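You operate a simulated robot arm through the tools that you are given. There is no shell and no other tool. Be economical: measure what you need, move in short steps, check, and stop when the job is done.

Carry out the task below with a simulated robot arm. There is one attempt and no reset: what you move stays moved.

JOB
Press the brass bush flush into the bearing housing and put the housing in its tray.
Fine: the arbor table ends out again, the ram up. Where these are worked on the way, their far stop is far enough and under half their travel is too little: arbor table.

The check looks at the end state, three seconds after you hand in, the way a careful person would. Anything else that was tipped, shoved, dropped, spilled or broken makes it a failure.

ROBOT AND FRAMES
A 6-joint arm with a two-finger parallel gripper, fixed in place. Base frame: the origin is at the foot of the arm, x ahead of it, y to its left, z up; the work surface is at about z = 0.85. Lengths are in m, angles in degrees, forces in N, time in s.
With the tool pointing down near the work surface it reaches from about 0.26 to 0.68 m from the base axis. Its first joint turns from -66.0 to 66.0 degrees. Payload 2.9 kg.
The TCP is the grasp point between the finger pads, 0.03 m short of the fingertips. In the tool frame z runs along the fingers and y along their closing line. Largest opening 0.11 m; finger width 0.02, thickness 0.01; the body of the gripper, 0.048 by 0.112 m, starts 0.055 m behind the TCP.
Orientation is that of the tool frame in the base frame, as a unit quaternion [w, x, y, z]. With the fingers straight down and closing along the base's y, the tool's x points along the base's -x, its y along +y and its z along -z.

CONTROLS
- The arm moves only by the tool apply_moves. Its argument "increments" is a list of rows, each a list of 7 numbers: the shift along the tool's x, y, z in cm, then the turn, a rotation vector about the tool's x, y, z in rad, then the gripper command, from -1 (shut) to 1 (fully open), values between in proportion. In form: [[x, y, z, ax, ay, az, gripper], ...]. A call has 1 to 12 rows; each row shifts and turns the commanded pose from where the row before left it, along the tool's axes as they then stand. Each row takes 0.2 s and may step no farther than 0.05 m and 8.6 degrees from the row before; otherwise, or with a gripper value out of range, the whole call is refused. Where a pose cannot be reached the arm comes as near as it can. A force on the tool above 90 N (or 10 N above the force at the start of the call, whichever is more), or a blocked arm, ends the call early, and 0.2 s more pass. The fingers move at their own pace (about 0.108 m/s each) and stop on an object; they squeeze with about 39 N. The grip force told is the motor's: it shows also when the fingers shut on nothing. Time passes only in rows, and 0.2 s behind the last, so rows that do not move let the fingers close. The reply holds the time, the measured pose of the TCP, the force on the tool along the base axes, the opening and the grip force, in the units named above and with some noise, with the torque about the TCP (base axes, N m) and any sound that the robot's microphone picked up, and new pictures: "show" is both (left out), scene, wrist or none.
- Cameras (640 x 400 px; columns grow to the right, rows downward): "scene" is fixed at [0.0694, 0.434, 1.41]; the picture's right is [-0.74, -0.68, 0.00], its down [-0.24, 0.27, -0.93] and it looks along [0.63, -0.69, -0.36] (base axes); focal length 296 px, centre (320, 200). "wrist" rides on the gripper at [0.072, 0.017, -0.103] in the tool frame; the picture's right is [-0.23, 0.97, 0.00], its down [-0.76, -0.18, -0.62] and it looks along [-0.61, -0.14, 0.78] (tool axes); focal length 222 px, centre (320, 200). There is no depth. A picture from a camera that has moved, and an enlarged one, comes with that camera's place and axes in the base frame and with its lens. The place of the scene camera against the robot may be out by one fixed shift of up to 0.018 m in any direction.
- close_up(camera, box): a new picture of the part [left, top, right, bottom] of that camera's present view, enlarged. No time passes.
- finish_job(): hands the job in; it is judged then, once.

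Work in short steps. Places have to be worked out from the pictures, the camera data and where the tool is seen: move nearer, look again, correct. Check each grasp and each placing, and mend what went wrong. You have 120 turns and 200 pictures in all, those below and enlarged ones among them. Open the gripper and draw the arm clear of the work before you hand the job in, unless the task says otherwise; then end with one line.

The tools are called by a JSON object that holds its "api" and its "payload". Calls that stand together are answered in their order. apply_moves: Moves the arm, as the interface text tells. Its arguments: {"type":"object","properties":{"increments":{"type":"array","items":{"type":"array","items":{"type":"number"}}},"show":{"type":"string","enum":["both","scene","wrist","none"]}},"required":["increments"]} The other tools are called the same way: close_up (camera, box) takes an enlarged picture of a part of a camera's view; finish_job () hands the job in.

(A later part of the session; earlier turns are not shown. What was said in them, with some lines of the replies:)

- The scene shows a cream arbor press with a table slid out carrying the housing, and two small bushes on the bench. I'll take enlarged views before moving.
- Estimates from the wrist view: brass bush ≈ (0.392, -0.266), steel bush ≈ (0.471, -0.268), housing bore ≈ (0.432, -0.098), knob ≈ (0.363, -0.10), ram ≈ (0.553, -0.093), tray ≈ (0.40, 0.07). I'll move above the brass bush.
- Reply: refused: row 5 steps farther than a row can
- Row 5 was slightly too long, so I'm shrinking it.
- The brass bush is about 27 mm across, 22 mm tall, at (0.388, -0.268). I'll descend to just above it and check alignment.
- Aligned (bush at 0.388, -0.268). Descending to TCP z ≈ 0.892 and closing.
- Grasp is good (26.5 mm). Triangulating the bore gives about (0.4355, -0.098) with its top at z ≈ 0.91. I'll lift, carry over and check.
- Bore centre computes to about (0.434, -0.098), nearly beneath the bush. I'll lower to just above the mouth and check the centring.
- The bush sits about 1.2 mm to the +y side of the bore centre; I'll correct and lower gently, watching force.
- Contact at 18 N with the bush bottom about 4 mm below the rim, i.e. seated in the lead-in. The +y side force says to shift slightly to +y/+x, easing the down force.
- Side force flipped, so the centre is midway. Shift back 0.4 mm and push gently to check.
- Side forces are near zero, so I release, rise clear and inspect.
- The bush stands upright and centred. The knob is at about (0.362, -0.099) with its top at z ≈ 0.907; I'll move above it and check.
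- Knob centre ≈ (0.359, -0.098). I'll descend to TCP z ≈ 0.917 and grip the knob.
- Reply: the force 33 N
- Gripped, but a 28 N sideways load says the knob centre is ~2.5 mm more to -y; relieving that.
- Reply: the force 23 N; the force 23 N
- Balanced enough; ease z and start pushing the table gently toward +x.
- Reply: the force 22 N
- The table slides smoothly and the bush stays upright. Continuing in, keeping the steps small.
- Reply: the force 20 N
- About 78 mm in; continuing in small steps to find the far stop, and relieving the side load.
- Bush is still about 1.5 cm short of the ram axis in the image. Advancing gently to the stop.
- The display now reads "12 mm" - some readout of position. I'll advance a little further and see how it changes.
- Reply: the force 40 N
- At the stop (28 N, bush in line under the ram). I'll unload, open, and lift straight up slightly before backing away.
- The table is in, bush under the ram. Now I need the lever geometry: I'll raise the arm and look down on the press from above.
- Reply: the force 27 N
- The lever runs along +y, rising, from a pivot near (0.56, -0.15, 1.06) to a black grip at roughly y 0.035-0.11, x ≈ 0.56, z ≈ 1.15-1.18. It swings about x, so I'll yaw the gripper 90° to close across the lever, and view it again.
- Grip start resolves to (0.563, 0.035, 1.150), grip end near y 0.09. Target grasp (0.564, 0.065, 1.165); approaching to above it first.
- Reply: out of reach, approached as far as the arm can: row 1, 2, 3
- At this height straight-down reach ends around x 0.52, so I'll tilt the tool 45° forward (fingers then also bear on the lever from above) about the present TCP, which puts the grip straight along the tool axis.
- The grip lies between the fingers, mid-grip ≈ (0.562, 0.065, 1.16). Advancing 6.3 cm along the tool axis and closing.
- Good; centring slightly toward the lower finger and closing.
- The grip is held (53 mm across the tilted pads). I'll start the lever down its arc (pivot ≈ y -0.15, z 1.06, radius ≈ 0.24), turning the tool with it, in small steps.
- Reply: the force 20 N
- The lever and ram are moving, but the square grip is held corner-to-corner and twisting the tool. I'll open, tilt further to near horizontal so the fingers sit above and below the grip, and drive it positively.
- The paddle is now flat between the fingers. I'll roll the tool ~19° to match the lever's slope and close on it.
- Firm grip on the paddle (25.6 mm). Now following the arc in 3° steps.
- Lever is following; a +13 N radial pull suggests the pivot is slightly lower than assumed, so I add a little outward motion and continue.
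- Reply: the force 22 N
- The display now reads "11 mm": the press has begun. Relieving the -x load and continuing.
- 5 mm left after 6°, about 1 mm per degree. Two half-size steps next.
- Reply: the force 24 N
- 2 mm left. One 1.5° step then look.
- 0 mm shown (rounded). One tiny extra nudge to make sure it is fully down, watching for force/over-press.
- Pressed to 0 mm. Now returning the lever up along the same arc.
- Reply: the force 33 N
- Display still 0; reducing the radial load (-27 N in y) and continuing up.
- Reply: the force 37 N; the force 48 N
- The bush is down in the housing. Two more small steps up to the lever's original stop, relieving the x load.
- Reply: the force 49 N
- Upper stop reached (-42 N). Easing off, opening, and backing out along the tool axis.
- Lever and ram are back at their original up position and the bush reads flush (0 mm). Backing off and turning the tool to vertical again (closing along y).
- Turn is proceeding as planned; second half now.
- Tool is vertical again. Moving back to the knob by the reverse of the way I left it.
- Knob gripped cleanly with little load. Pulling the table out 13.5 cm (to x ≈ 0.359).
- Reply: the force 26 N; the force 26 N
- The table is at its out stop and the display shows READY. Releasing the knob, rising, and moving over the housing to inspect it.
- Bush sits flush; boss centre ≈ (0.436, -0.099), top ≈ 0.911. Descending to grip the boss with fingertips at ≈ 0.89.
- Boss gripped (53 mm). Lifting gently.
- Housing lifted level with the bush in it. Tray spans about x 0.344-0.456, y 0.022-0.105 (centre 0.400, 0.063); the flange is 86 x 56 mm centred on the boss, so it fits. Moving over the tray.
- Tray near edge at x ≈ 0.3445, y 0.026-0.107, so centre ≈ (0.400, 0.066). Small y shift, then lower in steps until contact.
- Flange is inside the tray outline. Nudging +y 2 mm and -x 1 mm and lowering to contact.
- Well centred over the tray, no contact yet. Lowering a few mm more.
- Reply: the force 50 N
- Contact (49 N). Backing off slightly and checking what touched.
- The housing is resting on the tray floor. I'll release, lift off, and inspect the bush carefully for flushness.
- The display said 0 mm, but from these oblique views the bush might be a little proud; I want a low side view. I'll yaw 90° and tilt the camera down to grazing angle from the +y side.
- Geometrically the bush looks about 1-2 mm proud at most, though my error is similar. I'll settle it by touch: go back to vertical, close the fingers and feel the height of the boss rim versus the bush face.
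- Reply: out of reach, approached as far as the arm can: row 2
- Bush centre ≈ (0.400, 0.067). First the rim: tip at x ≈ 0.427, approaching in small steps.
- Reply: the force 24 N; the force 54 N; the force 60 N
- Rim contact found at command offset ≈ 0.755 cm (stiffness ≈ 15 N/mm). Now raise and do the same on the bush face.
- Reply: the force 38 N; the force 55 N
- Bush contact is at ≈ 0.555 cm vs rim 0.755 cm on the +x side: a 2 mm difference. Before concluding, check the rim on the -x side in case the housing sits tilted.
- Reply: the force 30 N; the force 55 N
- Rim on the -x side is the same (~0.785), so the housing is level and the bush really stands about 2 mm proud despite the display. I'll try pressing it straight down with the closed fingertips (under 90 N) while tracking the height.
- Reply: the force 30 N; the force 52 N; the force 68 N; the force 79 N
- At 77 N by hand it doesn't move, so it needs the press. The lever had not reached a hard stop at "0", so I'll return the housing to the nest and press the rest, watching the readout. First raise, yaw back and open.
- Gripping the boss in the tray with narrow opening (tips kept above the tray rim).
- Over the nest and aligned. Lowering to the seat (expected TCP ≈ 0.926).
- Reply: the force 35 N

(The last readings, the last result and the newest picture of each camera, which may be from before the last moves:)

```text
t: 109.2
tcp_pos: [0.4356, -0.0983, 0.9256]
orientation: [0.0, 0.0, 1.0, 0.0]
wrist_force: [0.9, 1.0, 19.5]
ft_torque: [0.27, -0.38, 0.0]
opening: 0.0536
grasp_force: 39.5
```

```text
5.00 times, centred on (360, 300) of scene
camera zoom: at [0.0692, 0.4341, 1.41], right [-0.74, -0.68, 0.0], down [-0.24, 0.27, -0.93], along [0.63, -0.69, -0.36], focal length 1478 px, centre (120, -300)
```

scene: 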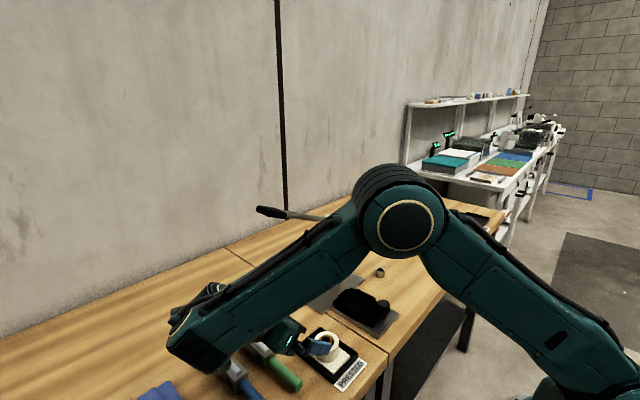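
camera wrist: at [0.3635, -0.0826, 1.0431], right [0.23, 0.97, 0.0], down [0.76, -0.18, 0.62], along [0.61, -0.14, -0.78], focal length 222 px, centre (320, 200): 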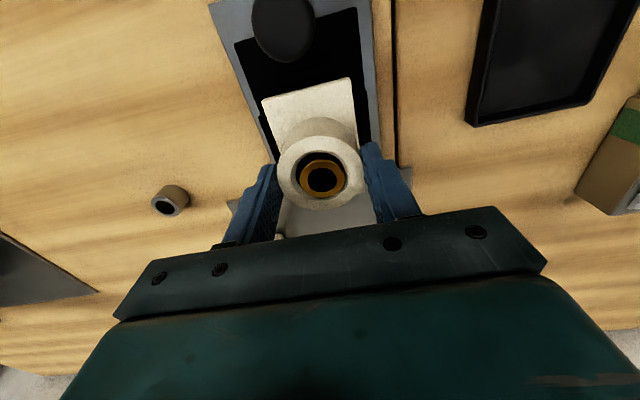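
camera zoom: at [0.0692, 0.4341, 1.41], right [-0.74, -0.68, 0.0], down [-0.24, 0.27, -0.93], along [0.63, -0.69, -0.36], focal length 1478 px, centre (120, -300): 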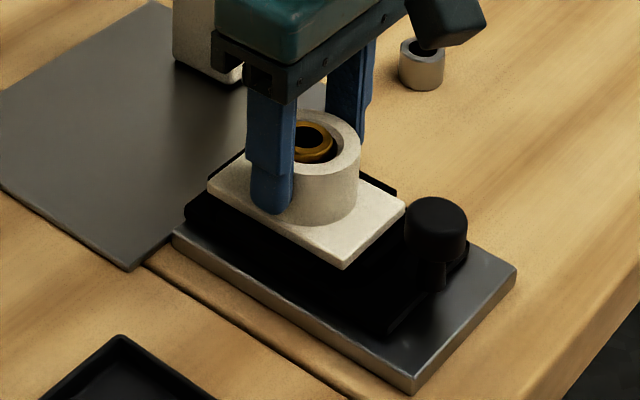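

It dropped into the nest and is seated at the expected height. Releasing, and going straight to the knob.

{"api": "apply_moves", "payload": {"increments": [[0, 0, -0.1, 0, 0, 0, 0.2], [0, 0, 0, 0, 0, 0, 0.2], [0, 0, -4, 0, 0, 0, 0.2], [0, 0, -4, 0, 0, 0, 0.1], [3.8, -0.1, 0, 0, 0, 0, 0], [3.8, 0, 0, 0, 0, 0, 0], [0, 0, 3.5, 0, 0, 0, 0], [0, 0, 0, 0, 0, 0, 0]], "show": "wrist"}}

{"api": "close_up", "payload": {"camera": "scene", "box": [320, 260, 400, 340]}}

```text
t: 111.0
tcp_pos: [0.361, -0.0993, 0.9723]
orientation: [0.0, 0.0, 1.0, 0.0]
wrist_force: [0.6, 0.4, 0.1]
ft_torque: [0.05, 0.0, 0.04]
opening: 0.055
grasp_force: 0.0
camera wrist: at [0.2886, -0.0827, 1.0747], right [0.23, 0.97, 0.0], down [0.76, -0.18, 0.62], along [0.61, -0.14, -0.78], focal length 222 px, centre (320, 200)
```

wrist: 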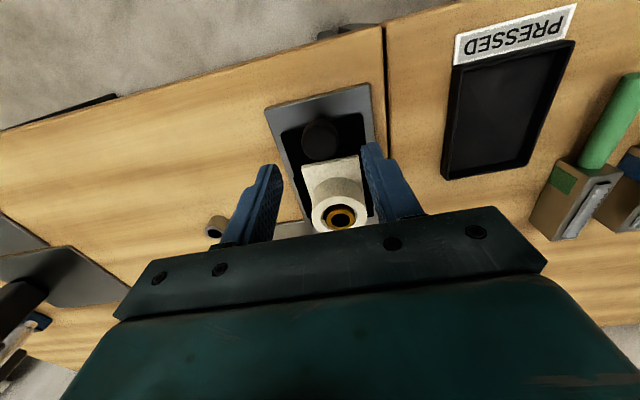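

```text
5.00 times, centred on (360, 300) of scene
camera zoom: at [0.0694, 0.434, 1.41], right [-0.74, -0.68, 0.0], down [-0.24, 0.27, -0.93], along [0.63, -0.69, -0.36], focal length 1478 px, centre (120, -300)
```

zoom: 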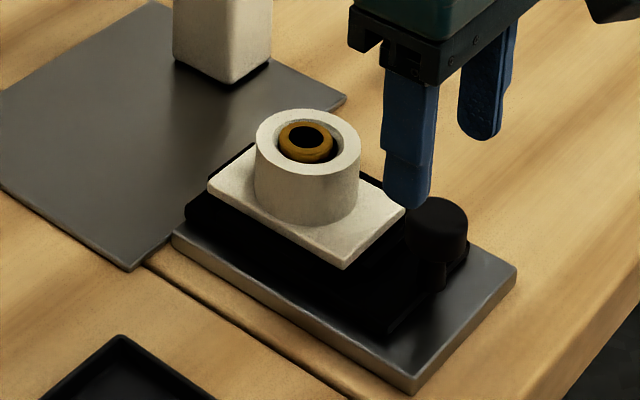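

Seated well. Gripping the knob and pushing the table in again along the same path.

{"api": "apply_moves", "payload": {"increments": [[0.1, -0.05, 2.8, 0, 0, 0, 0], [0, 0, 2.85, 0, 0, 0, 0], [0, 0, 0, 0, 0, 0, 0], [0, 0, 0, 0, 0, 0, -0.7], [0, 0, 0, 0, 0, 0, -0.7], [0, 0, 0, 0, 0, 0, -0.7]], "show": "none"}}

{"api": "apply_moves", "payload": {"increments": [[-0.5, 0, 0, 0, 0, 0, -0.7], [-1.2, 0, 0, 0, 0, 0, -0.7], [-1.2, 0, 0, 0, 0, 0, -0.7], [-1.2, 0, 0, 0, 0, 0, -0.7], [-1.2, 0, 0, 0, 0, 0, -0.7], [-1.2, 0, 0, 0, 0, 0, -0.7], [-1.2, 0, 0, 0, 0, 0, -0.7], [-1.2, 0, 0, 0, 0, 0, -0.7], [0, 0, 0, 0, 0, 0, -0.7]], "show": "none"}}

```text
t: 112.4
tcp_pos: [0.3596, -0.0989, 0.9184]
orientation: [0.0, 0.0, 1.0, 0.0]
wrist_force: [1.4, 7.0, -7.2]
ft_torque: [0.12, -0.39, 0.03]
opening: 0.0293
grasp_force: 45.0
```

```text
t: 114.4
tcp_pos: [0.4485, -0.0994, 0.9169]
orientation: [0.002, 0.001, 1.0, -0.002]
wrist_force: [0.6, -2.9, 35.4]
ft_torque: [-0.17, -0.43, -0.07]
opening: 0.0296
grasp_force: 45.0
```

{"api": "apply_moves", "payload": {"increments": [[-0.8, 0, -0.25, 0, 0, 0, -0.7], [-1.0, 0, 0, 0, 0, 0, -0.7], [-1.0, 0, 0, 0, 0, 0, -0.7], [-0.8, 0, 0, 0, 0, 0, -0.7], [-0.5, 0, 0, 0, 0, 0, -0.7], [-0.5, 0, 0, 0, 0, 0, -0.7], [-0.3, 0, 0, 0, 0, 0, -0.7], [0, 0, 0, 0, 0, 0, -0.7]], "show": "none"}}

{"api": "close_up", "payload": {"camera": "scene", "box": [240, 200, 390, 310]}}

```text
t: 116.2
tcp_pos: [0.4935, -0.0997, 0.9174]
orientation: [-0.005, 0.0, 1.0, 0.001]
wrist_force: [-21.7, -10.2, 6.7]
ft_torque: [-0.11, 0.37, 0.13]
opening: 0.0294
grasp_force: 44.8
```

```text
3.64 times, centred on (315, 255) of scene
camera zoom: at [0.0688, 0.4338, 1.4101], right [-0.74, -0.68, 0.0], down [-0.24, 0.27, -0.93], along [0.63, -0.69, -0.36], focal length 1075 px, centre (338, 0)
```

zoom: 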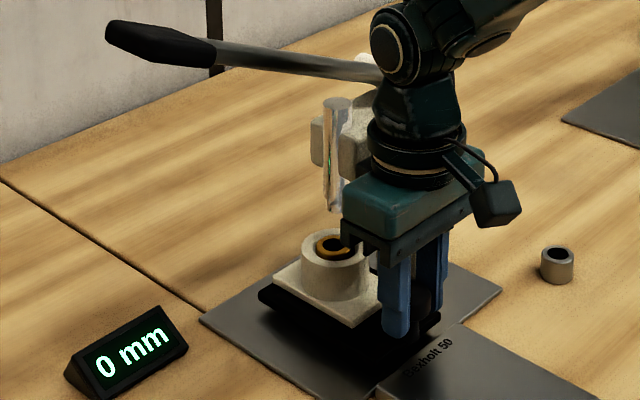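

At the far stop; the display still reads 0 mm with the bush visibly a touch proud. I'll release, retreat, and return to the lever with the same tilted pose I used to leave it.

{"api": "apply_moves", "payload": {"increments": [[0.28, 0.08, 0, 0, 0, 0, -0.7], [0, 0, 0, 0, 0, 0, 0], [0, 0, 0, 0, 0, 0, 0], [0, 0, -2, 0, 0, 0, 0], [1, 0, -3, 0, 0, 0, 0], [3, 0, -3, 0, 0, 0, 0], [4, 0, -2, 0, 0, 0, 0], [4, 0, -2, 0, 0, 0, 0], [1, 2.5, -4, 0, 0, 0, 0.3], [0, 3, -4, 0, 0, 0, 0.3], [0, 3, -4, 0, 0, 0, 0.3], [0, 3, -3.5, 0, 0, 0, 0.3]], "show": "none"}}

```text
t: 118.8
tcp_pos: [0.3641, 0.0185, 1.1922]
orientation: [0.0, 0.0, 1.0, 0.0]
wrist_force: [-0.2, -1.0, -0.1]
ft_torque: [-0.02, 0.0, 0.01]
opening: 0.0715
grasp_force: 0.1
```

{"api": "apply_moves", "payload": {"increments": [[0, 4.4, -0.6, 0, 0, 0, 0.3], [0, 0, 0, -0.0819, -0.0522, 0.1012, 0.3], [0, 0, 0, -0.0819, -0.0522, 0.1012, 0.3], [0, 0, 0, -0.0819, -0.0522, 0.1012, 0.3], [0, 0, 0, -0.0819, -0.0522, 0.1012, 0.3], [0, 0, 0, -0.0819, -0.0522, 0.1012, 0.3], [0, 0, 0, -0.0819, -0.0522, 0.1012, 0.3], [0, 0, 0, -0.0819, -0.0522, 0.1012, 0.3], [0, 0, 0, -0.0819, -0.0522, 0.1012, 0.3]], "show": "none"}}

{"api": "apply_moves", "payload": {"increments": [[0, 0, 0, -0.0819, -0.0522, 0.1012, 0.3], [0, 0, 0, -0.0819, -0.0522, 0.1012, 0.3], [0, 0, 0, -0.0819, -0.0522, 0.1012, 0.3], [0, 0, 0, -0.0819, -0.0522, 0.1012, 0.3], [0, 0, 0, -0.0819, -0.0522, 0.1012, 0.3], [0, 0, 0, -0.0819, -0.0522, 0.1012, 0.3], [0, 0, 0, -0.0819, -0.0522, 0.1012, 0.3], [0, 0, 0, -0.0819, -0.0522, 0.1012, 0.3], [0, 0, 3, 0, 0, 0, 0.3], [0, 0, 3, 0, 0, 0, 0.3], [0, 0, 0, 0, 0, 0, 0.3]], "show": "wrist"}}

{"api": "close_up", "payload": {"camera": "scene", "box": [240, 180, 390, 310]}}

```text
t: 120.8
tcp_pos: [0.3643, 0.0599, 1.1989]
orientation: [0.198, 0.386, 0.845, 0.312]
wrist_force: [0.2, 0.7, -0.4]
ft_torque: [0.0, 0.02, 0.01]
opening: 0.0716
grasp_force: 0.1
```

```text
t: 123.2
tcp_pos: [0.4219, 0.0621, 1.1842]
orientation: [0.335, 0.651, 0.434, 0.525]
wrist_force: [-0.4, -1.6, 0.2]
ft_torque: [0.01, -0.04, 0.02]
opening: 0.0717
grasp_force: 0.0
camera wrist: at [0.3305, 0.1194, 1.2512], right [0.19, -0.6, 0.78], down [-0.7, -0.64, -0.32], along [0.69, -0.48, -0.54], focal length 222 px, centre (320, 200)
```

wrist: 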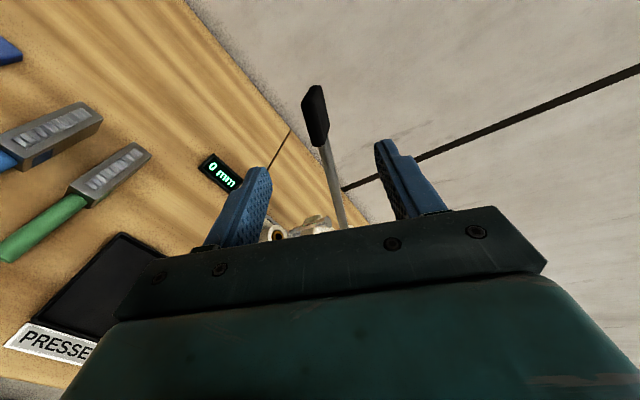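

```text
3.08 times, centred on (315, 245) of scene
camera zoom: at [0.0695, 0.434, 1.41], right [-0.74, -0.68, 0.0], down [-0.24, 0.27, -0.93], along [0.63, -0.69, -0.36], focal length 910 px, centre (335, 62)
```

zoom: 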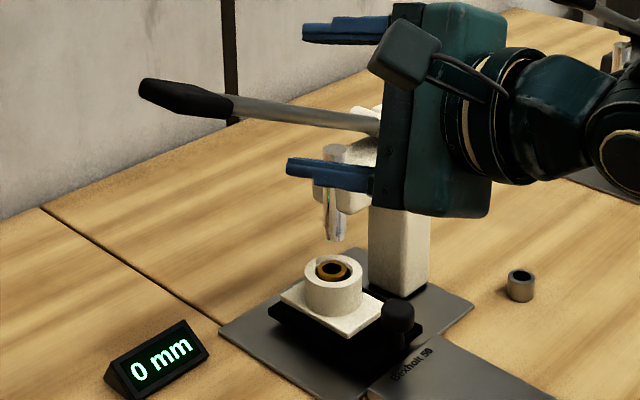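

The pose reproduced exactly and the paddle lies between the fingers. Advancing 14 cm and gripping.

{"api": "apply_moves", "payload": {"increments": [[0.2, 0.3, 4, 0, 0, 0, 0.3], [0, 0, 4, 0, 0, 0, 0.3], [0, 0, 4, 0, 0, 0, 0.3], [0, 0, 2, 0, 0, 0, 0.3], [0, 0, 0, 0, 0, 0, 0], [0, 0, 0, 0, 0, 0, -0.5], [0, 0, 0, 0, 0, 0, -0.8], [0, 0, 0, 0, 0, 0, -0.8]], "show": "wrist"}}

```text
t: 125.0
tcp_pos: [0.5566, 0.0661, 1.1495]
orientation: [0.33, 0.655, 0.438, 0.52]
wrist_force: [0.4, 21.4, -37.2]
ft_torque: [0.08, -1.37, -0.77]
opening: 0.0255
grasp_force: 44.6
camera wrist: at [0.467, 0.1239, 1.2175], right [0.21, -0.6, 0.78], down [-0.7, -0.64, -0.31], along [0.68, -0.48, -0.55], focal length 222 px, centre (320, 200)
```

wrist: 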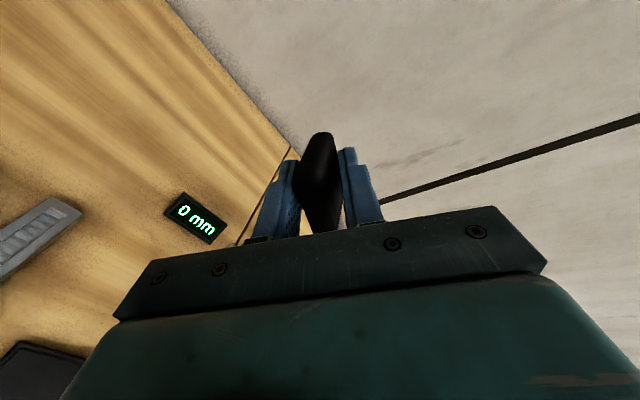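

Gripped. Lowering the lever along the known arc.

{"api": "apply_moves", "payload": {"increments": [[0.05, -1.2, 0.26, -0.0038, -0.0112, -0.051, -0.8], [0.1, -1.2, 0.26, -0.0038, -0.0112, -0.051, -0.8], [0.1, -1.2, 0.26, -0.0038, -0.0112, -0.051, -0.8], [0.1, -1.2, 0.26, -0.0038, -0.0112, -0.051, -0.8], [0.1, -1.2, 0.24, -0.0038, -0.0112, -0.051, -0.8], [0, 0, 0, 0, 0, 0, -0.8]], "show": "none"}}

{"api": "apply_moves", "payload": {"increments": [[0.1, -1.2, 0.24, -0.0038, -0.0112, -0.051, -0.8], [0.1, -1.2, 0.24, -0.0038, -0.0112, -0.051, -0.8], [0.1, -1.2, 0.24, -0.0038, -0.0112, -0.051, -0.8], [0.08, -1.2, 0.2, -0.0038, -0.0112, -0.051, -0.8], [0, 0, 0, 0, 0, 0, -0.8]], "show": "none"}}

```text
t: 126.4
tcp_pos: [0.5578, 0.084, 1.0991]
orientation: [0.418, 0.603, 0.499, 0.461]
wrist_force: [-29.6, -23.9, -5.5]
ft_torque: [0.62, -1.84, -0.65]
opening: 0.0252
grasp_force: 44.5
```

```text
t: 127.6
tcp_pos: [0.5573, 0.0906, 1.0507]
orientation: [0.481, 0.556, 0.543, 0.406]
wrist_force: [-20.2, -32.1, -1.0]
ft_torque: [0.89, -1.86, -0.9]
opening: 0.0258
grasp_force: 45.0
```

{"api": "apply_moves", "payload": {"increments": [[-0.25, -1.2, 0.05, -0.0038, -0.0112, -0.051, -0.8], [0.03, -1.2, 0.24, -0.0038, -0.0112, -0.051, -0.8], [0.03, -1.2, 0.24, -0.0038, -0.0112, -0.051, -0.8], [0.0, -1.0, 0.2, -0.003, -0.009, -0.042, -0.8], [0, 0, 0, 0, 0, 0, -0.8]], "show": "wrist"}}

```text
t: 128.8
tcp_pos: [0.5555, 0.0865, 1.0088]
orientation: [0.533, 0.502, 0.58, 0.357]
wrist_force: [21.0, -9.0, 12.4]
ft_torque: [0.84, -2.29, -0.01]
opening: 0.0255
grasp_force: 44.9
camera wrist: at [0.4656, 0.1742, 1.0241], right [0.18, 0.02, 0.98], down [-0.7, -0.7, 0.14], along [0.69, -0.71, -0.11], focal length 222 px, centre (320, 200)
```

wrist: 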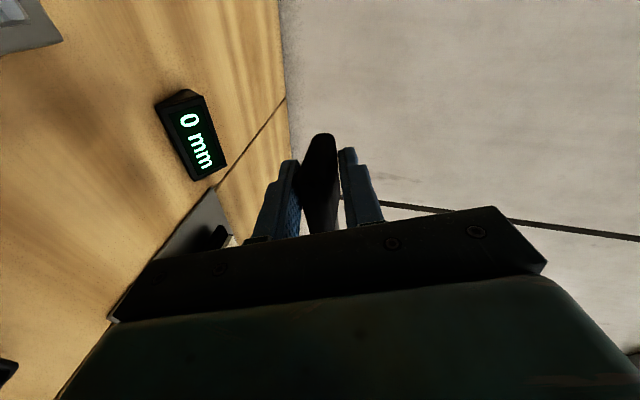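

{"api": "apply_moves", "payload": {"increments": [[0.05, -0.7, 0.3, -0.0022, -0.0066, -0.03, -0.8], [0.05, -0.5, 0.1, -0.0016, -0.0047, -0.0212, -0.8], [0, 0, 0, 0, 0, 0, -0.8]], "show": "none"}}

{"api": "apply_moves", "payload": {"increments": [[0.05, -0.5, 0.1, -0.0016, -0.0047, -0.0212, -0.8], [0, 0, 0, 0, 0, 0, -0.8]], "show": "wrist"}}

```text
t: 129.6
tcp_pos: [0.5573, 0.0861, 1.003]
orientation: [0.55, 0.482, 0.588, 0.346]
wrist_force: [-24.8, 12.1, 47.9]
ft_torque: [0.92, -2.45, -0.31]
opening: 0.0257
grasp_force: 44.9
```

```text
t: 130.2
tcp_pos: [0.5576, 0.086, 1.0012]
orientation: [0.557, 0.474, 0.59, 0.342]
wrist_force: [-34.7, 16.5, 58.2]
ft_torque: [0.89, -2.65, 0.27]
opening: 0.0255
grasp_force: 44.6
camera wrist: at [0.4649, 0.1728, 1.0071], right [0.16, 0.09, 0.98], down [-0.7, -0.69, 0.18], along [0.7, -0.71, -0.04], focal length 222 px, centre (320, 200)
```

wrist: 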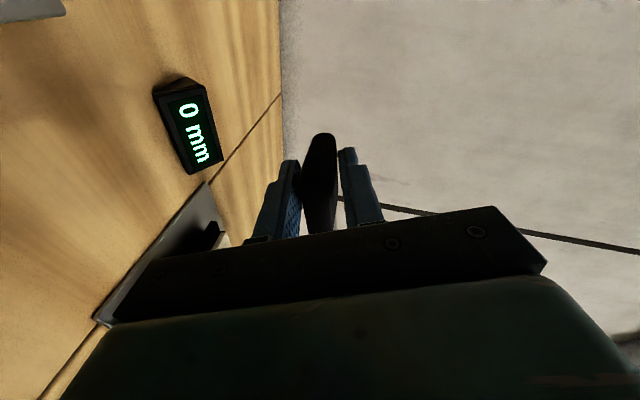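

The lever now meets a hard stop (58 N at the handle ≈ 200+ N at the ram) with the display at 0: the bush is bottomed/locked. One last modest push, then return the lever.

{"api": "apply_moves", "payload": {"increments": [[0, -0.3, -0.25, 0, 0, 0, -0.8], [0, 0, 0, 0, 0, 0, -0.8]], "show": "none"}}

{"api": "close_up", "payload": {"camera": "scene", "box": [240, 180, 390, 310]}}

```text
t: 130.8
tcp_pos: [0.5566, 0.0862, 1.0013]
orientation: [0.558, 0.474, 0.587, 0.346]
wrist_force: [-4.2, 18.8, 60.0]
ft_torque: [0.79, -2.51, 0.67]
opening: 0.0252
grasp_force: 44.6
```

```text
3.08 times, centred on (315, 245) of scene
camera zoom: at [0.0682, 0.4343, 1.41], right [-0.74, -0.68, 0.0], down [-0.24, 0.27, -0.93], along [0.63, -0.69, -0.36], focal length 910 px, centre (335, 62)
```

zoom: 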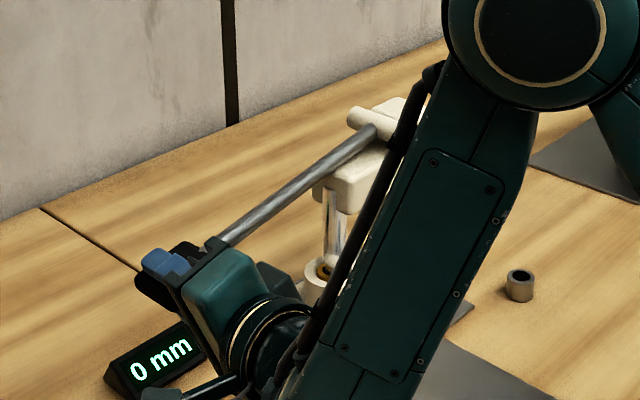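

The ram rests on the bush and it won't move any further: it is fully pressed (display 0). Returning the lever up.

{"api": "apply_moves", "payload": {"increments": [[0.1, 1.0, -0.1, 0.0038, 0.0112, 0.051, -0.8], [-0.1, 1.2, -0.25, 0.0038, 0.0112, 0.051, -0.8], [-0.1, 1.2, -0.25, 0.0038, 0.0112, 0.051, -0.8], [-0.1, 1.2, -0.25, 0.0038, 0.0112, 0.051, -0.8], [-0.1, 1.2, -0.25, 0.0038, 0.0112, 0.051, -0.8], [0, 0, 0, 0, 0, 0, -0.8]], "show": "none"}}

{"api": "apply_moves", "payload": {"increments": [[-0.1, 1.2, -0.25, 0.0038, 0.0112, 0.051, -0.8], [-0.1, 1.2, -0.25, 0.0038, 0.0112, 0.051, -0.8], [-0.1, 1.2, -0.25, 0.0038, 0.0112, 0.051, -0.8], [0, 0, 0, 0, 0, 0, -0.8]], "show": "none"}}

```text
t: 132.2
tcp_pos: [0.5561, 0.0917, 1.0449]
orientation: [0.482, 0.553, 0.544, 0.407]
wrist_force: [48.2, -13.8, -1.6]
ft_torque: [0.84, -2.09, -0.18]
opening: 0.0246
grasp_force: 45.4
```

```text
t: 133.2
tcp_pos: [0.5589, 0.0882, 1.0813]
orientation: [0.439, 0.588, 0.511, 0.449]
wrist_force: [40.6, -18.8, -3.7]
ft_torque: [0.74, -1.99, -0.43]
opening: 0.0245
grasp_force: 45.1
```

{"api": "apply_moves", "payload": {"increments": [[-0.2, 1.2, 0.1, 0.0038, 0.0112, 0.051, -0.8], [-0.1, 1.2, -0.25, 0.0038, 0.0112, 0.051, -0.8], [-0.12, 1.2, -0.25, 0.0038, 0.0112, 0.051, -0.8], [-0.15, 1.2, -0.25, 0.0038, 0.0112, 0.051, -0.8], [-0.15, 1.2, -0.25, 0.0038, 0.0112, 0.051, -0.8], [0, 0, 0, 0, 0, 0, -0.8]], "show": "none"}}

{"api": "apply_moves", "payload": {"increments": [[-0.15, 0.6, -0.1, 0.0019, 0.0056, 0.0255, -0.8], [-0.05, 0.4, 0, 0.0009, 0.0028, 0.0125, -0.8], [0, 0, 0, 0, 0, 0, -0.8]], "show": "none"}}

```text
t: 134.6
tcp_pos: [0.5576, 0.0731, 1.1395]
orientation: [0.354, 0.64, 0.451, 0.511]
wrist_force: [-36.7, 5.3, -1.6]
ft_torque: [1.06, -1.11, -1.54]
opening: 0.024
grasp_force: 44.6
```

```text
t: 135.4
tcp_pos: [0.5576, 0.0692, 1.1473]
orientation: [0.342, 0.644, 0.442, 0.522]
wrist_force: [-62.5, 19.8, 5.6]
ft_torque: [0.85, -1.52, -0.86]
opening: 0.0245
grasp_force: 45.0
```

{"api": "apply_moves", "payload": {"increments": [[0.1, 0.5, -0.55, 0.0009, 0.0028, 0.0125, -0.8], [0, 0.2, 0, 0, 0, 0, -0.8], [0, 0, 0, 0, 0, 0, -0.8]], "show": "none"}}

```text
t: 136.2
tcp_pos: [0.5561, 0.0688, 1.151]
orientation: [0.334, 0.651, 0.44, 0.521]
wrist_force: [29.4, 27.5, -34.0]
ft_torque: [0.77, -1.48, -0.49]
opening: 0.0251
grasp_force: 45.1
```

Upper stop reached again. Easing, releasing and backing out, then turning back to vertical.

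{"api": "apply_moves", "payload": {"increments": [[0.15, -0.5, 0.2, 0, 0, 0, -0.8], [0, 0, 0, 0, 0, 0, 0], [0, 0, 0, 0, 0, 0, 0.3], [0, 0, -2, 0, 0, 0, 0.3], [0, 0, -4, 0, 0, 0, 0.3], [0, 0, -4, 0, 0, 0, 0.3], [0, 0, -4, 0, 0, 0, 0.3], [0, 0, -3, 0, 0, 0, 0.3], [0, 0, -3, 0, 0, 0, 0.3], [0, 0, 0, 0, 0, 0, 0.3]], "show": "none"}}

{"api": "close_up", "payload": {"camera": "scene", "box": [240, 180, 390, 310]}}

{"api": "close_up", "payload": {"camera": "scene", "box": [295, 245, 345, 295]}}

```text
t: 138.4
tcp_pos: [0.3629, 0.0651, 1.201]
orientation: [0.34, 0.648, 0.438, 0.522]
wrist_force: [-0.6, -0.7, 0.1]
ft_torque: [0.03, 0.02, 0.02]
opening: 0.0716
grasp_force: 0.1
out of reach, approached as far as the arm can: row 9
```

```text
3.08 times, centred on (315, 245) of scene
camera zoom: at [0.0694, 0.434, 1.41], right [-0.74, -0.68, 0.0], down [-0.24, 0.27, -0.93], along [0.63, -0.69, -0.36], focal length 910 px, centre (335, 62)
```

zoom: 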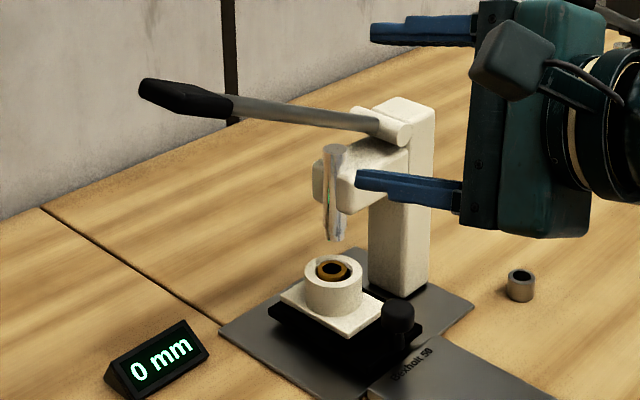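

```text
8.00 times, centred on (320, 270) of scene
camera zoom: at [0.0694, 0.434, 1.41], right [-0.74, -0.68, 0.0], down [-0.24, 0.27, -0.93], along [0.63, -0.69, -0.36], focal length 2365 px, centre (320, -360)
```

zoom: 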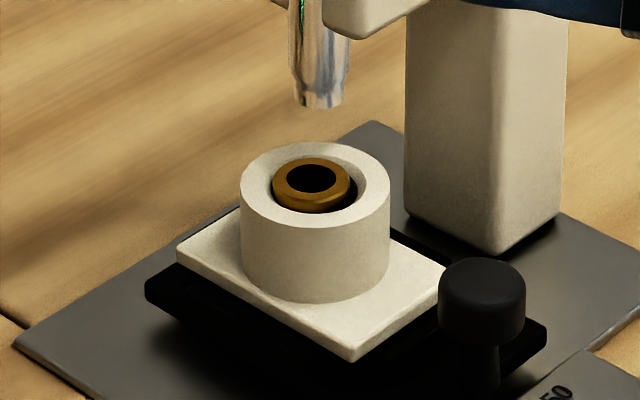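

Lever and ram are up. Turning back to vertical and approaching the knob.

{"api": "apply_moves", "payload": {"increments": [[0, 0, 0, 0.0811, 0.0528, -0.1007, 0.3], [0, 0, 0, 0.0811, 0.0528, -0.1007, 0.3], [0, 0, 0, 0.0811, 0.0528, -0.1007, 0.3], [0, 0, 0, 0.0811, 0.0528, -0.1007, 0.3], [0, 0, 0, 0.0811, 0.0528, -0.1007, 0.3], [0, 0, 0, 0.0811, 0.0528, -0.1007, 0.3], [0, 0, 0, 0.0811, 0.0528, -0.1007, 0.3], [0, 0, 0, 0.0811, 0.0528, -0.1007, 0.3]], "show": "none"}}

{"api": "apply_moves", "payload": {"increments": [[0, 0, 0, 0.0811, 0.0528, -0.1007, 0.2], [0, 0, 0, 0.0811, 0.0528, -0.1007, 0.2], [0, 0, 0, 0.0811, 0.0528, -0.1007, 0.2], [0, 0, 0, 0.0811, 0.0528, -0.1007, 0.2], [0, 0, 0, 0.0811, 0.0528, -0.1007, 0.2], [0, 0, 0, 0.0811, 0.0528, -0.1007, 0.1], [0, 0, 0, 0.0811, 0.0528, -0.1007, 0], [0, 0, 0, 0.0811, 0.0528, -0.1007, 0], [0, 0, 0, 0, 0, 0, 0]], "show": "none"}}

```text
t: 140.2
tcp_pos: [0.3632, 0.0654, 1.1994]
orientation: [0.2, 0.381, 0.848, 0.308]
wrist_force: [-0.5, 0.0, 0.1]
ft_torque: [0.0, 0.0, -0.01]
opening: 0.0714
grasp_force: 0.0
```

```text
t: 142.2
tcp_pos: [0.3646, 0.0665, 1.1979]
orientation: [-0.001, 0.0, 1.0, 0.001]
wrist_force: [0.3, 0.2, -0.3]
ft_torque: [0.02, 0.01, -0.02]
opening: 0.0549
grasp_force: 0.0
```

{"api": "apply_moves", "payload": {"increments": [[-0.8, -2.75, 3.0, 0, 0, 0, 0], [-0.8, -2.75, 3.0, 0, 0, 0, 0], [-0.8, -2.75, 3.0, 0, 0, 0, 0], [-0.8, -2.75, 3.0, 0, 0, 0, 0], [-0.8, -2.75, 3.0, 0, 0, 0, 0], [-0.8, -2.75, 3.0, 0, 0, 0, 0], [-3.4, 0, 2, 0, 0, 0, 0], [0, 0, 0, 0, 0, 0, 0]], "show": "none"}}

{"api": "apply_moves", "payload": {"increments": [[-3, -0.1, 3, 0, 0, 0, 0], [-1.2, 0, 2, 0, 0, 0, 0], [-0.4, 0, 1.3, 0, 0, 0, 0], [0, 0, 1.9, 0, 0, 0, 0], [0, 0, 0, 0, 0, 0, 0]], "show": "wrist"}}

```text
t: 144.0
tcp_pos: [0.4457, -0.0998, 0.9974]
orientation: [0.0, 0.0, 1.0, 0.001]
wrist_force: [0.4, 0.1, -0.3]
ft_torque: [0.02, 0.02, 0.01]
opening: 0.0551
grasp_force: 0.0
```

```text
t: 145.2
tcp_pos: [0.4909, -0.1008, 0.9154]
orientation: [0.0, 0.0, 1.0, 0.001]
wrist_force: [-0.4, -0.5, 0.4]
ft_torque: [0.04, -0.02, -0.01]
opening: 0.055
grasp_force: 0.0
camera wrist: at [0.4199, -0.0842, 1.0182], right [0.23, 0.97, 0.0], down [0.76, -0.18, 0.62], along [0.61, -0.14, -0.78], focal length 222 px, centre (320, 200)
```

wrist: 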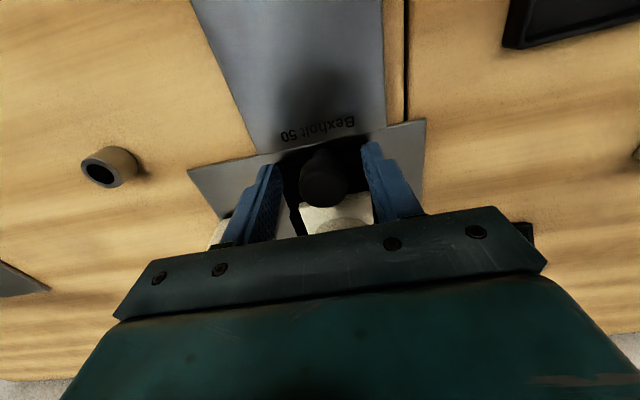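

Knob between the fingers. Gripping and pulling the table out.

{"api": "apply_moves", "payload": {"increments": [[0, 0.1, 0, 0, 0, 0, -0.7], [0, 0, 0, 0, 0, 0, -0.7], [0, 0, 0, 0, 0, 0, -0.7], [0.5, 0, 0, 0, 0, 0, -0.7], [1.0, 0, 0, 0, 0, 0, -0.7], [1.2, 0, 0, 0, 0, 0, -0.7], [1.2, 0, 0, 0, 0, 0, -0.7], [1.2, 0, 0, 0, 0, 0, -0.7], [1.2, 0, 0, 0, 0, 0, -0.7], [1.2, 0, 0, 0, 0, 0, -0.7], [0.5, 0, 0, 0, 0, 0, -0.7], [0, 0, 0, 0, 0, 0, -0.7]], "show": "none"}}

{"api": "apply_moves", "payload": {"increments": [[0.8, 0, 0, 0, 0, 0, -0.7], [1.0, 0, 0, 0, 0, 0, -0.7], [1.0, 0, 0, 0, 0, 0, -0.7], [1.0, 0, 0, 0, 0, 0, -0.7], [0.6, 0, 0, 0, 0, 0, -0.7], [0.5, 0, 0, 0, 0, 0, -0.7], [0.3, 0, 0, 0, 0, 0, -0.7], [0, 0, 0, 0, 0, 0, -0.7]], "show": "scene"}}

```text
t: 147.8
tcp_pos: [0.4132, -0.1007, 0.9153]
orientation: [0.0, -0.001, 1.0, 0.0]
wrist_force: [0.0, -9.7, -5.7]
ft_torque: [-0.21, 0.19, -0.01]
opening: 0.0295
grasp_force: 44.3
```

```text
t: 149.6
tcp_pos: [0.3594, -0.1001, 0.9161]
orientation: [0.0, 0.001, 1.0, 0.002]
wrist_force: [0.9, -10.3, -16.2]
ft_torque: [-0.27, 0.07, -0.1]
opening: 0.0294
grasp_force: 45.2
```

scene: 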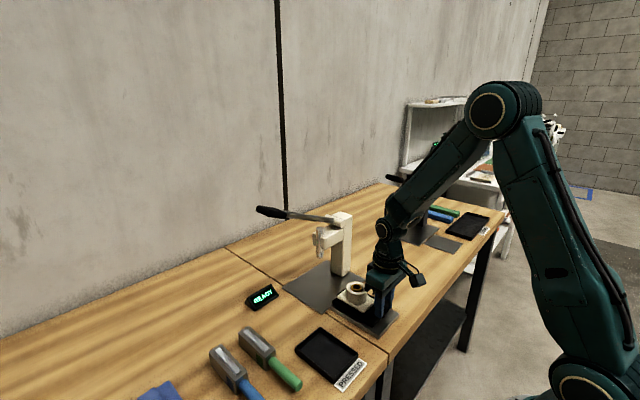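

Almost at the out stop; a small extra pull, then release and go over the housing and grip the boss.

{"api": "apply_moves", "payload": {"increments": [[0.2, -0.05, 0, 0, 0, 0, -0.7], [0, 0, 0, 0, 0, 0, -0.7], [0, 0, 0, 0, 0, 0, 0], [0, 0, 0, 0, 0, 0, 0], [0, 0, -4, 0, 0, 0, 0.2], [0, 0, -4, 0, 0, 0, 0.3], [-3.6, 0.1, -2, 0, 0, 0, 0.3], [-4.0, 0.1, 0, 0, 0, 0, 0.3], [0, 0, 0, 0, 0, 0, 0.3]], "show": "wrist"}}

```text
t: 151.6
tcp_pos: [0.435, -0.0971, 1.0179]
orientation: [0.0, 0.0, 1.0, 0.001]
wrist_force: [0.2, -0.3, 0.1]
ft_torque: [-0.03, 0.03, 0.01]
opening: 0.0718
grasp_force: 0.0
camera wrist: at [0.3625, -0.0806, 1.12], right [0.23, 0.97, 0.0], down [0.76, -0.18, 0.62], along [0.61, -0.14, -0.78], focal length 222 px, centre (320, 200)
```

wrist: 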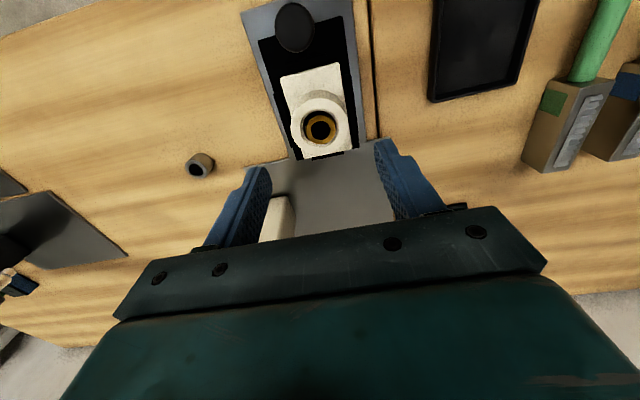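

{"api": "apply_moves", "payload": {"increments": [[0, -0.15, 3.5, 0, 0, 0, 0.3], [0, 0, 3.5, 0, 0, 0, 0.3], [0, 0, 2.3, 0, 0, 0, 0.3], [0, 0, 0, 0, 0, 0, 0.3], [0, 0, 0, 0, 0, 0, -0.4], [0, 0, 0, 0, 0, 0, -0.4], [0, 0, 0, 0, 0, 0, -0.4]], "show": "none"}}

{"api": "apply_moves", "payload": {"increments": [[0, 0, -0.7, 0, 0, 0, -0.4], [0, 0, -2, 0, 0, 0, -0.4], [0, 0, -4, 0, 0, 0, -0.4], [0, 0, -1, 0, 0, 0, -0.4], [0.9, 4.1, 0, 0, 0, 0, -0.4], [0.9, 4.1, 0, 0, 0, 0, -0.4], [0.9, 4.1, 0, 0, 0, 0, -0.4], [0.9, 4.2, 0, 0, 0, 0, -0.4], [0, 0, 4, 0, 0, 0, -0.4], [0, 0, 0, 0, 0, 0, -0.4]], "show": "wrist"}}

{"api": "close_up", "payload": {"camera": "scene", "box": [260, 260, 400, 400]}}

```text
t: 153.2
tcp_pos: [0.4344, -0.0989, 0.9233]
orientation: [0.0, -0.001, 1.0, 0.002]
wrist_force: [1.2, 8.2, -0.5]
ft_torque: [-0.12, -0.22, 0.09]
opening: 0.0532
grasp_force: 39.0
```

```text
t: 155.4
tcp_pos: [0.3975, 0.0655, 0.9607]
orientation: [-0.001, -0.001, 1.0, 0.0]
wrist_force: [0.1, -0.3, -4.2]
ft_torque: [0.0, 0.02, -0.01]
opening: 0.0531
grasp_force: 39.3
camera wrist: at [0.325, 0.0835, 1.0632], right [0.23, 0.97, 0.0], down [0.76, -0.18, 0.62], along [0.61, -0.14, -0.78], focal length 222 px, centre (320, 200)
```

wrist: 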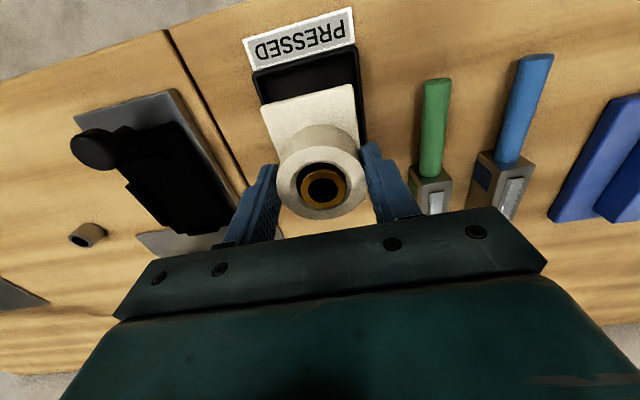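

```text
2.86 times, centred on (330, 330) of scene
camera zoom: at [0.0695, 0.434, 1.41], right [-0.74, -0.68, 0.0], down [-0.24, 0.27, -0.93], along [0.63, -0.69, -0.36], focal length 845 px, centre (291, -171)
```

zoom: 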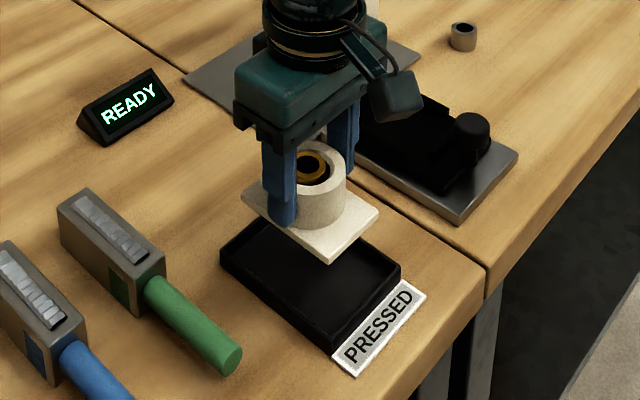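

Over the tray as before. Lowering to just above the expected floor contact (TCP ≈ 0.903).

{"api": "apply_moves", "payload": {"increments": [[-0.1, 0, 2.5, 0, 0, 0, -0.4], [0, 0, 2.0, 0, 0, 0, -0.4], [0, 0, 0.9, 0, 0, 0, -0.4], [0, 0, 0, 0, 0, 0, -0.4]], "show": "none"}}

{"api": "apply_moves", "payload": {"increments": [[0, 0, 0.2, 0, 0, 0, -0.4], [0, 0, 0, 0, 0, 0, -0.4]], "show": "none"}}

{"api": "apply_moves", "payload": {"increments": [[0, 0, 0.15, 0, 0, 0, -0.4], [0, 0, 0, 0, 0, 0, -0.4]], "show": "none"}}

{"api": "close_up", "payload": {"camera": "scene", "box": [290, 300, 380, 390]}}

```text
t: 156.4
tcp_pos: [0.3998, 0.067, 0.9071]
orientation: [-0.001, 0.0, 1.0, 0.001]
wrist_force: [0.0, 0.0, -3.9]
ft_torque: [-0.02, -0.03, -0.02]
opening: 0.0536
grasp_force: 39.0
```

```text
t: 157.0
tcp_pos: [0.3994, 0.0674, 0.9039]
orientation: [0.0, 0.0, 1.0, 0.002]
wrist_force: [-0.3, 0.2, -3.8]
ft_torque: [0.01, 0.01, -0.02]
opening: 0.0534
grasp_force: 39.5
```

```text
t: 157.6
tcp_pos: [0.3995, 0.0667, 0.9024]
orientation: [0.0, 0.001, 1.0, 0.001]
wrist_force: [0.3, 0.2, -4.4]
ft_torque: [-0.04, -0.01, -0.05]
opening: 0.0534
grasp_force: 39.0
```

```text
4.44 times, centred on (335, 345) of scene
camera zoom: at [0.0695, 0.434, 1.41], right [-0.74, -0.68, 0.0], down [-0.24, 0.27, -0.93], along [0.63, -0.69, -0.36], focal length 1314 px, centre (253, -444)
```

zoom: 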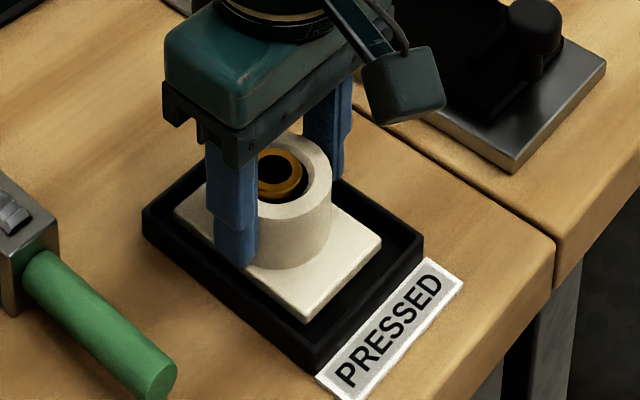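

{"api": "apply_moves", "payload": {"increments": [[0.12, 0, 0.15, 0, 0, 0, -0.4], [0, 0, 0, 0, 0, 0, -0.4]], "show": "none"}}

{"api": "apply_moves", "payload": {"increments": [[0, 0, 0.15, 0, 0, 0, -0.4], [0, 0, 0, 0, 0, 0, -0.4]], "show": "none"}}

{"api": "apply_moves", "payload": {"increments": [[0, 0, 0.1, 0, 0, 0, -0.4], [0, 0, 0, 0, 0, 0, -0.4]], "show": "none"}}

```text
t: 158.2
tcp_pos: [0.3977, 0.0662, 0.9009]
orientation: [0.0, 0.0, 1.0, 0.0]
wrist_force: [-1.0, -0.3, -3.7]
ft_torque: [0.03, 0.02, -0.01]
opening: 0.0532
grasp_force: 39.0
```

```text
t: 158.8
tcp_pos: [0.3982, 0.0665, 0.8987]
orientation: [0.0, 0.0, 1.0, 0.001]
wrist_force: [-0.3, 0.5, -4.5]
ft_torque: [-0.01, -0.02, 0.01]
opening: 0.0534
grasp_force: 39.3
```

```text
t: 159.4
tcp_pos: [0.398, 0.0661, 0.8999]
orientation: [0.001, 0.0, 1.0, 0.001]
wrist_force: [-1.3, 0.4, 4.6]
ft_torque: [-0.2, -0.23, -0.02]
opening: 0.0533
grasp_force: 38.8
```

Floor contact (force turned positive). A hair more, then release with a small opening, lift away and check.

{"api": "apply_moves", "payload": {"increments": [[0, 0, 0.05, 0, 0, 0, -0.4], [0, 0, 0, 0, 0, 0, 0.05], [0, 0, 0, 0, 0, 0, 0.08], [0, 0, -2, 0, 0, 0, 0.08], [0, 0, -4, 0, 0, 0, 0.3], [0, 0, -4, 0, 0, 0, 0.3], [1, 0, -4, 0, 0, 0, 0.5], [1, 0, -4, 0, 0, 0, 0.5], [0, 0, 0, 0, 0, 0, 0.5]]}}

{"api": "close_up", "payload": {"camera": "scene", "box": [240, 190, 420, 400]}}

{"api": "close_up", "payload": {"camera": "scene", "box": [310, 320, 360, 370]}}

```text
t: 161.4
tcp_pos: [0.3792, 0.0656, 1.0792]
orientation: [0.001, 0.0, 1.0, 0.001]
wrist_force: [-0.5, -1.0, 0.5]
ft_torque: [-0.01, 0.0, 0.0]
opening: 0.0823
grasp_force: 0.0
camera wrist: at [0.3072, 0.083, 1.1813], right [0.23, 0.97, 0.0], down [0.76, -0.18, 0.62], along [0.61, -0.14, -0.78], focal length 222 px, centre (320, 200)
```

scene: 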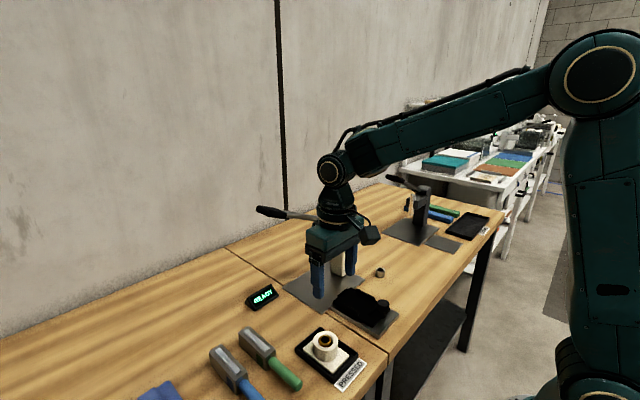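
wrist: 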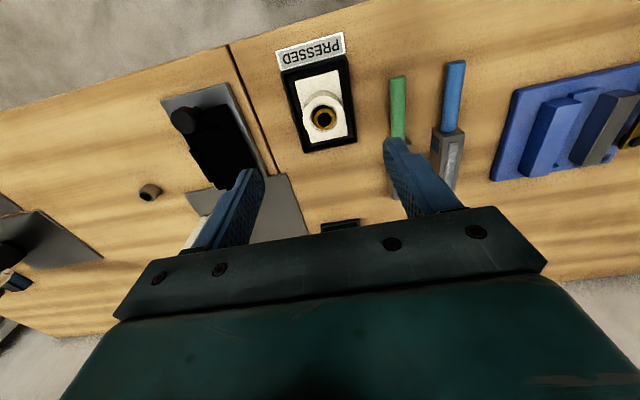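

```text
1.90 times, centred on (330, 295) of scene
camera zoom: at [0.0694, 0.434, 1.41], right [-0.74, -0.68, 0.0], down [-0.24, 0.27, -0.93], along [0.63, -0.69, -0.36], focal length 563 px, centre (301, 19)
```

zoom: 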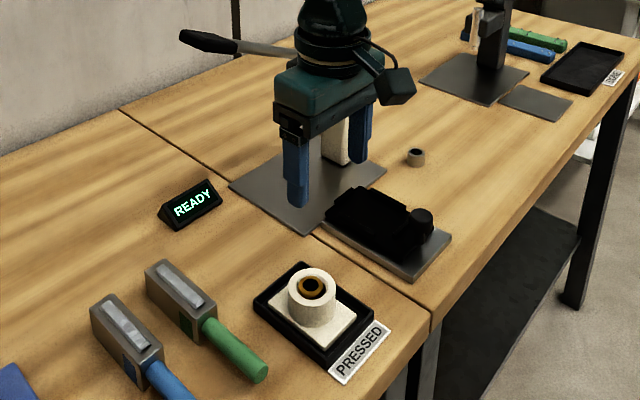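

```text
8.00 times, centred on (335, 345) of scene
camera zoom: at [0.0694, 0.434, 1.41], right [-0.74, -0.68, 0.0], down [-0.24, 0.27, -0.93], along [0.63, -0.69, -0.36], focal length 2365 px, centre (200, -960)
```

zoom: 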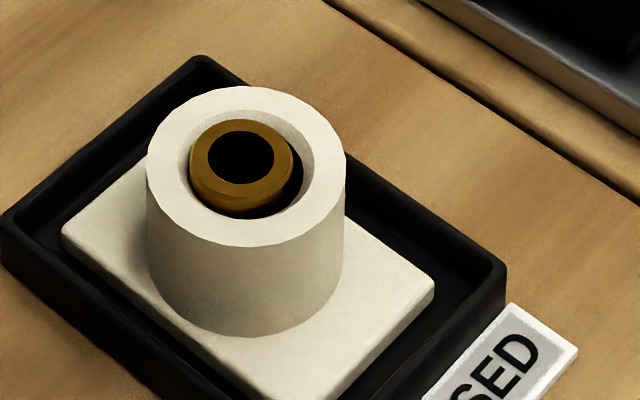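

The housing sits flat in the PRESSED tray, the table is out, the lever and ram are up, and the display reads READY. I'll draw the arm up clear, then hand in.

{"api": "apply_moves", "payload": {"increments": [[1, 0, -4, 0, 0, 0, 0.5], [1, 0, -4, 0, 0, 0, 0.5], [1, 0, -4, 0, 0, 0, 0.5], [0, 0, -4, 0, 0, 0, 0.5], [0, 0, 0, 0, 0, 0, 0.5]], "show": "none"}}

{"api": "finish_job", "payload": {}}

```text
t: 162.6
tcp_pos: [0.3493, 0.066, 1.2383]
orientation: [0.0, 0.0, 1.0, 0.001]
wrist_force: [0.1, 0.3, 0.6]
ft_torque: [0.01, 0.01, 0.0]
opening: 0.0823
grasp_force: 0.0
```

```text
The job is handed in.
```

I handed the job in with the bush pressed to a 0 mm readout and hard against its stop, though a fingertip touch check before the last pressing put it about 2 mm above the rim and I did not repeat it; the housing is in the PRESSED tray, the arbor table is out and the ram is up.
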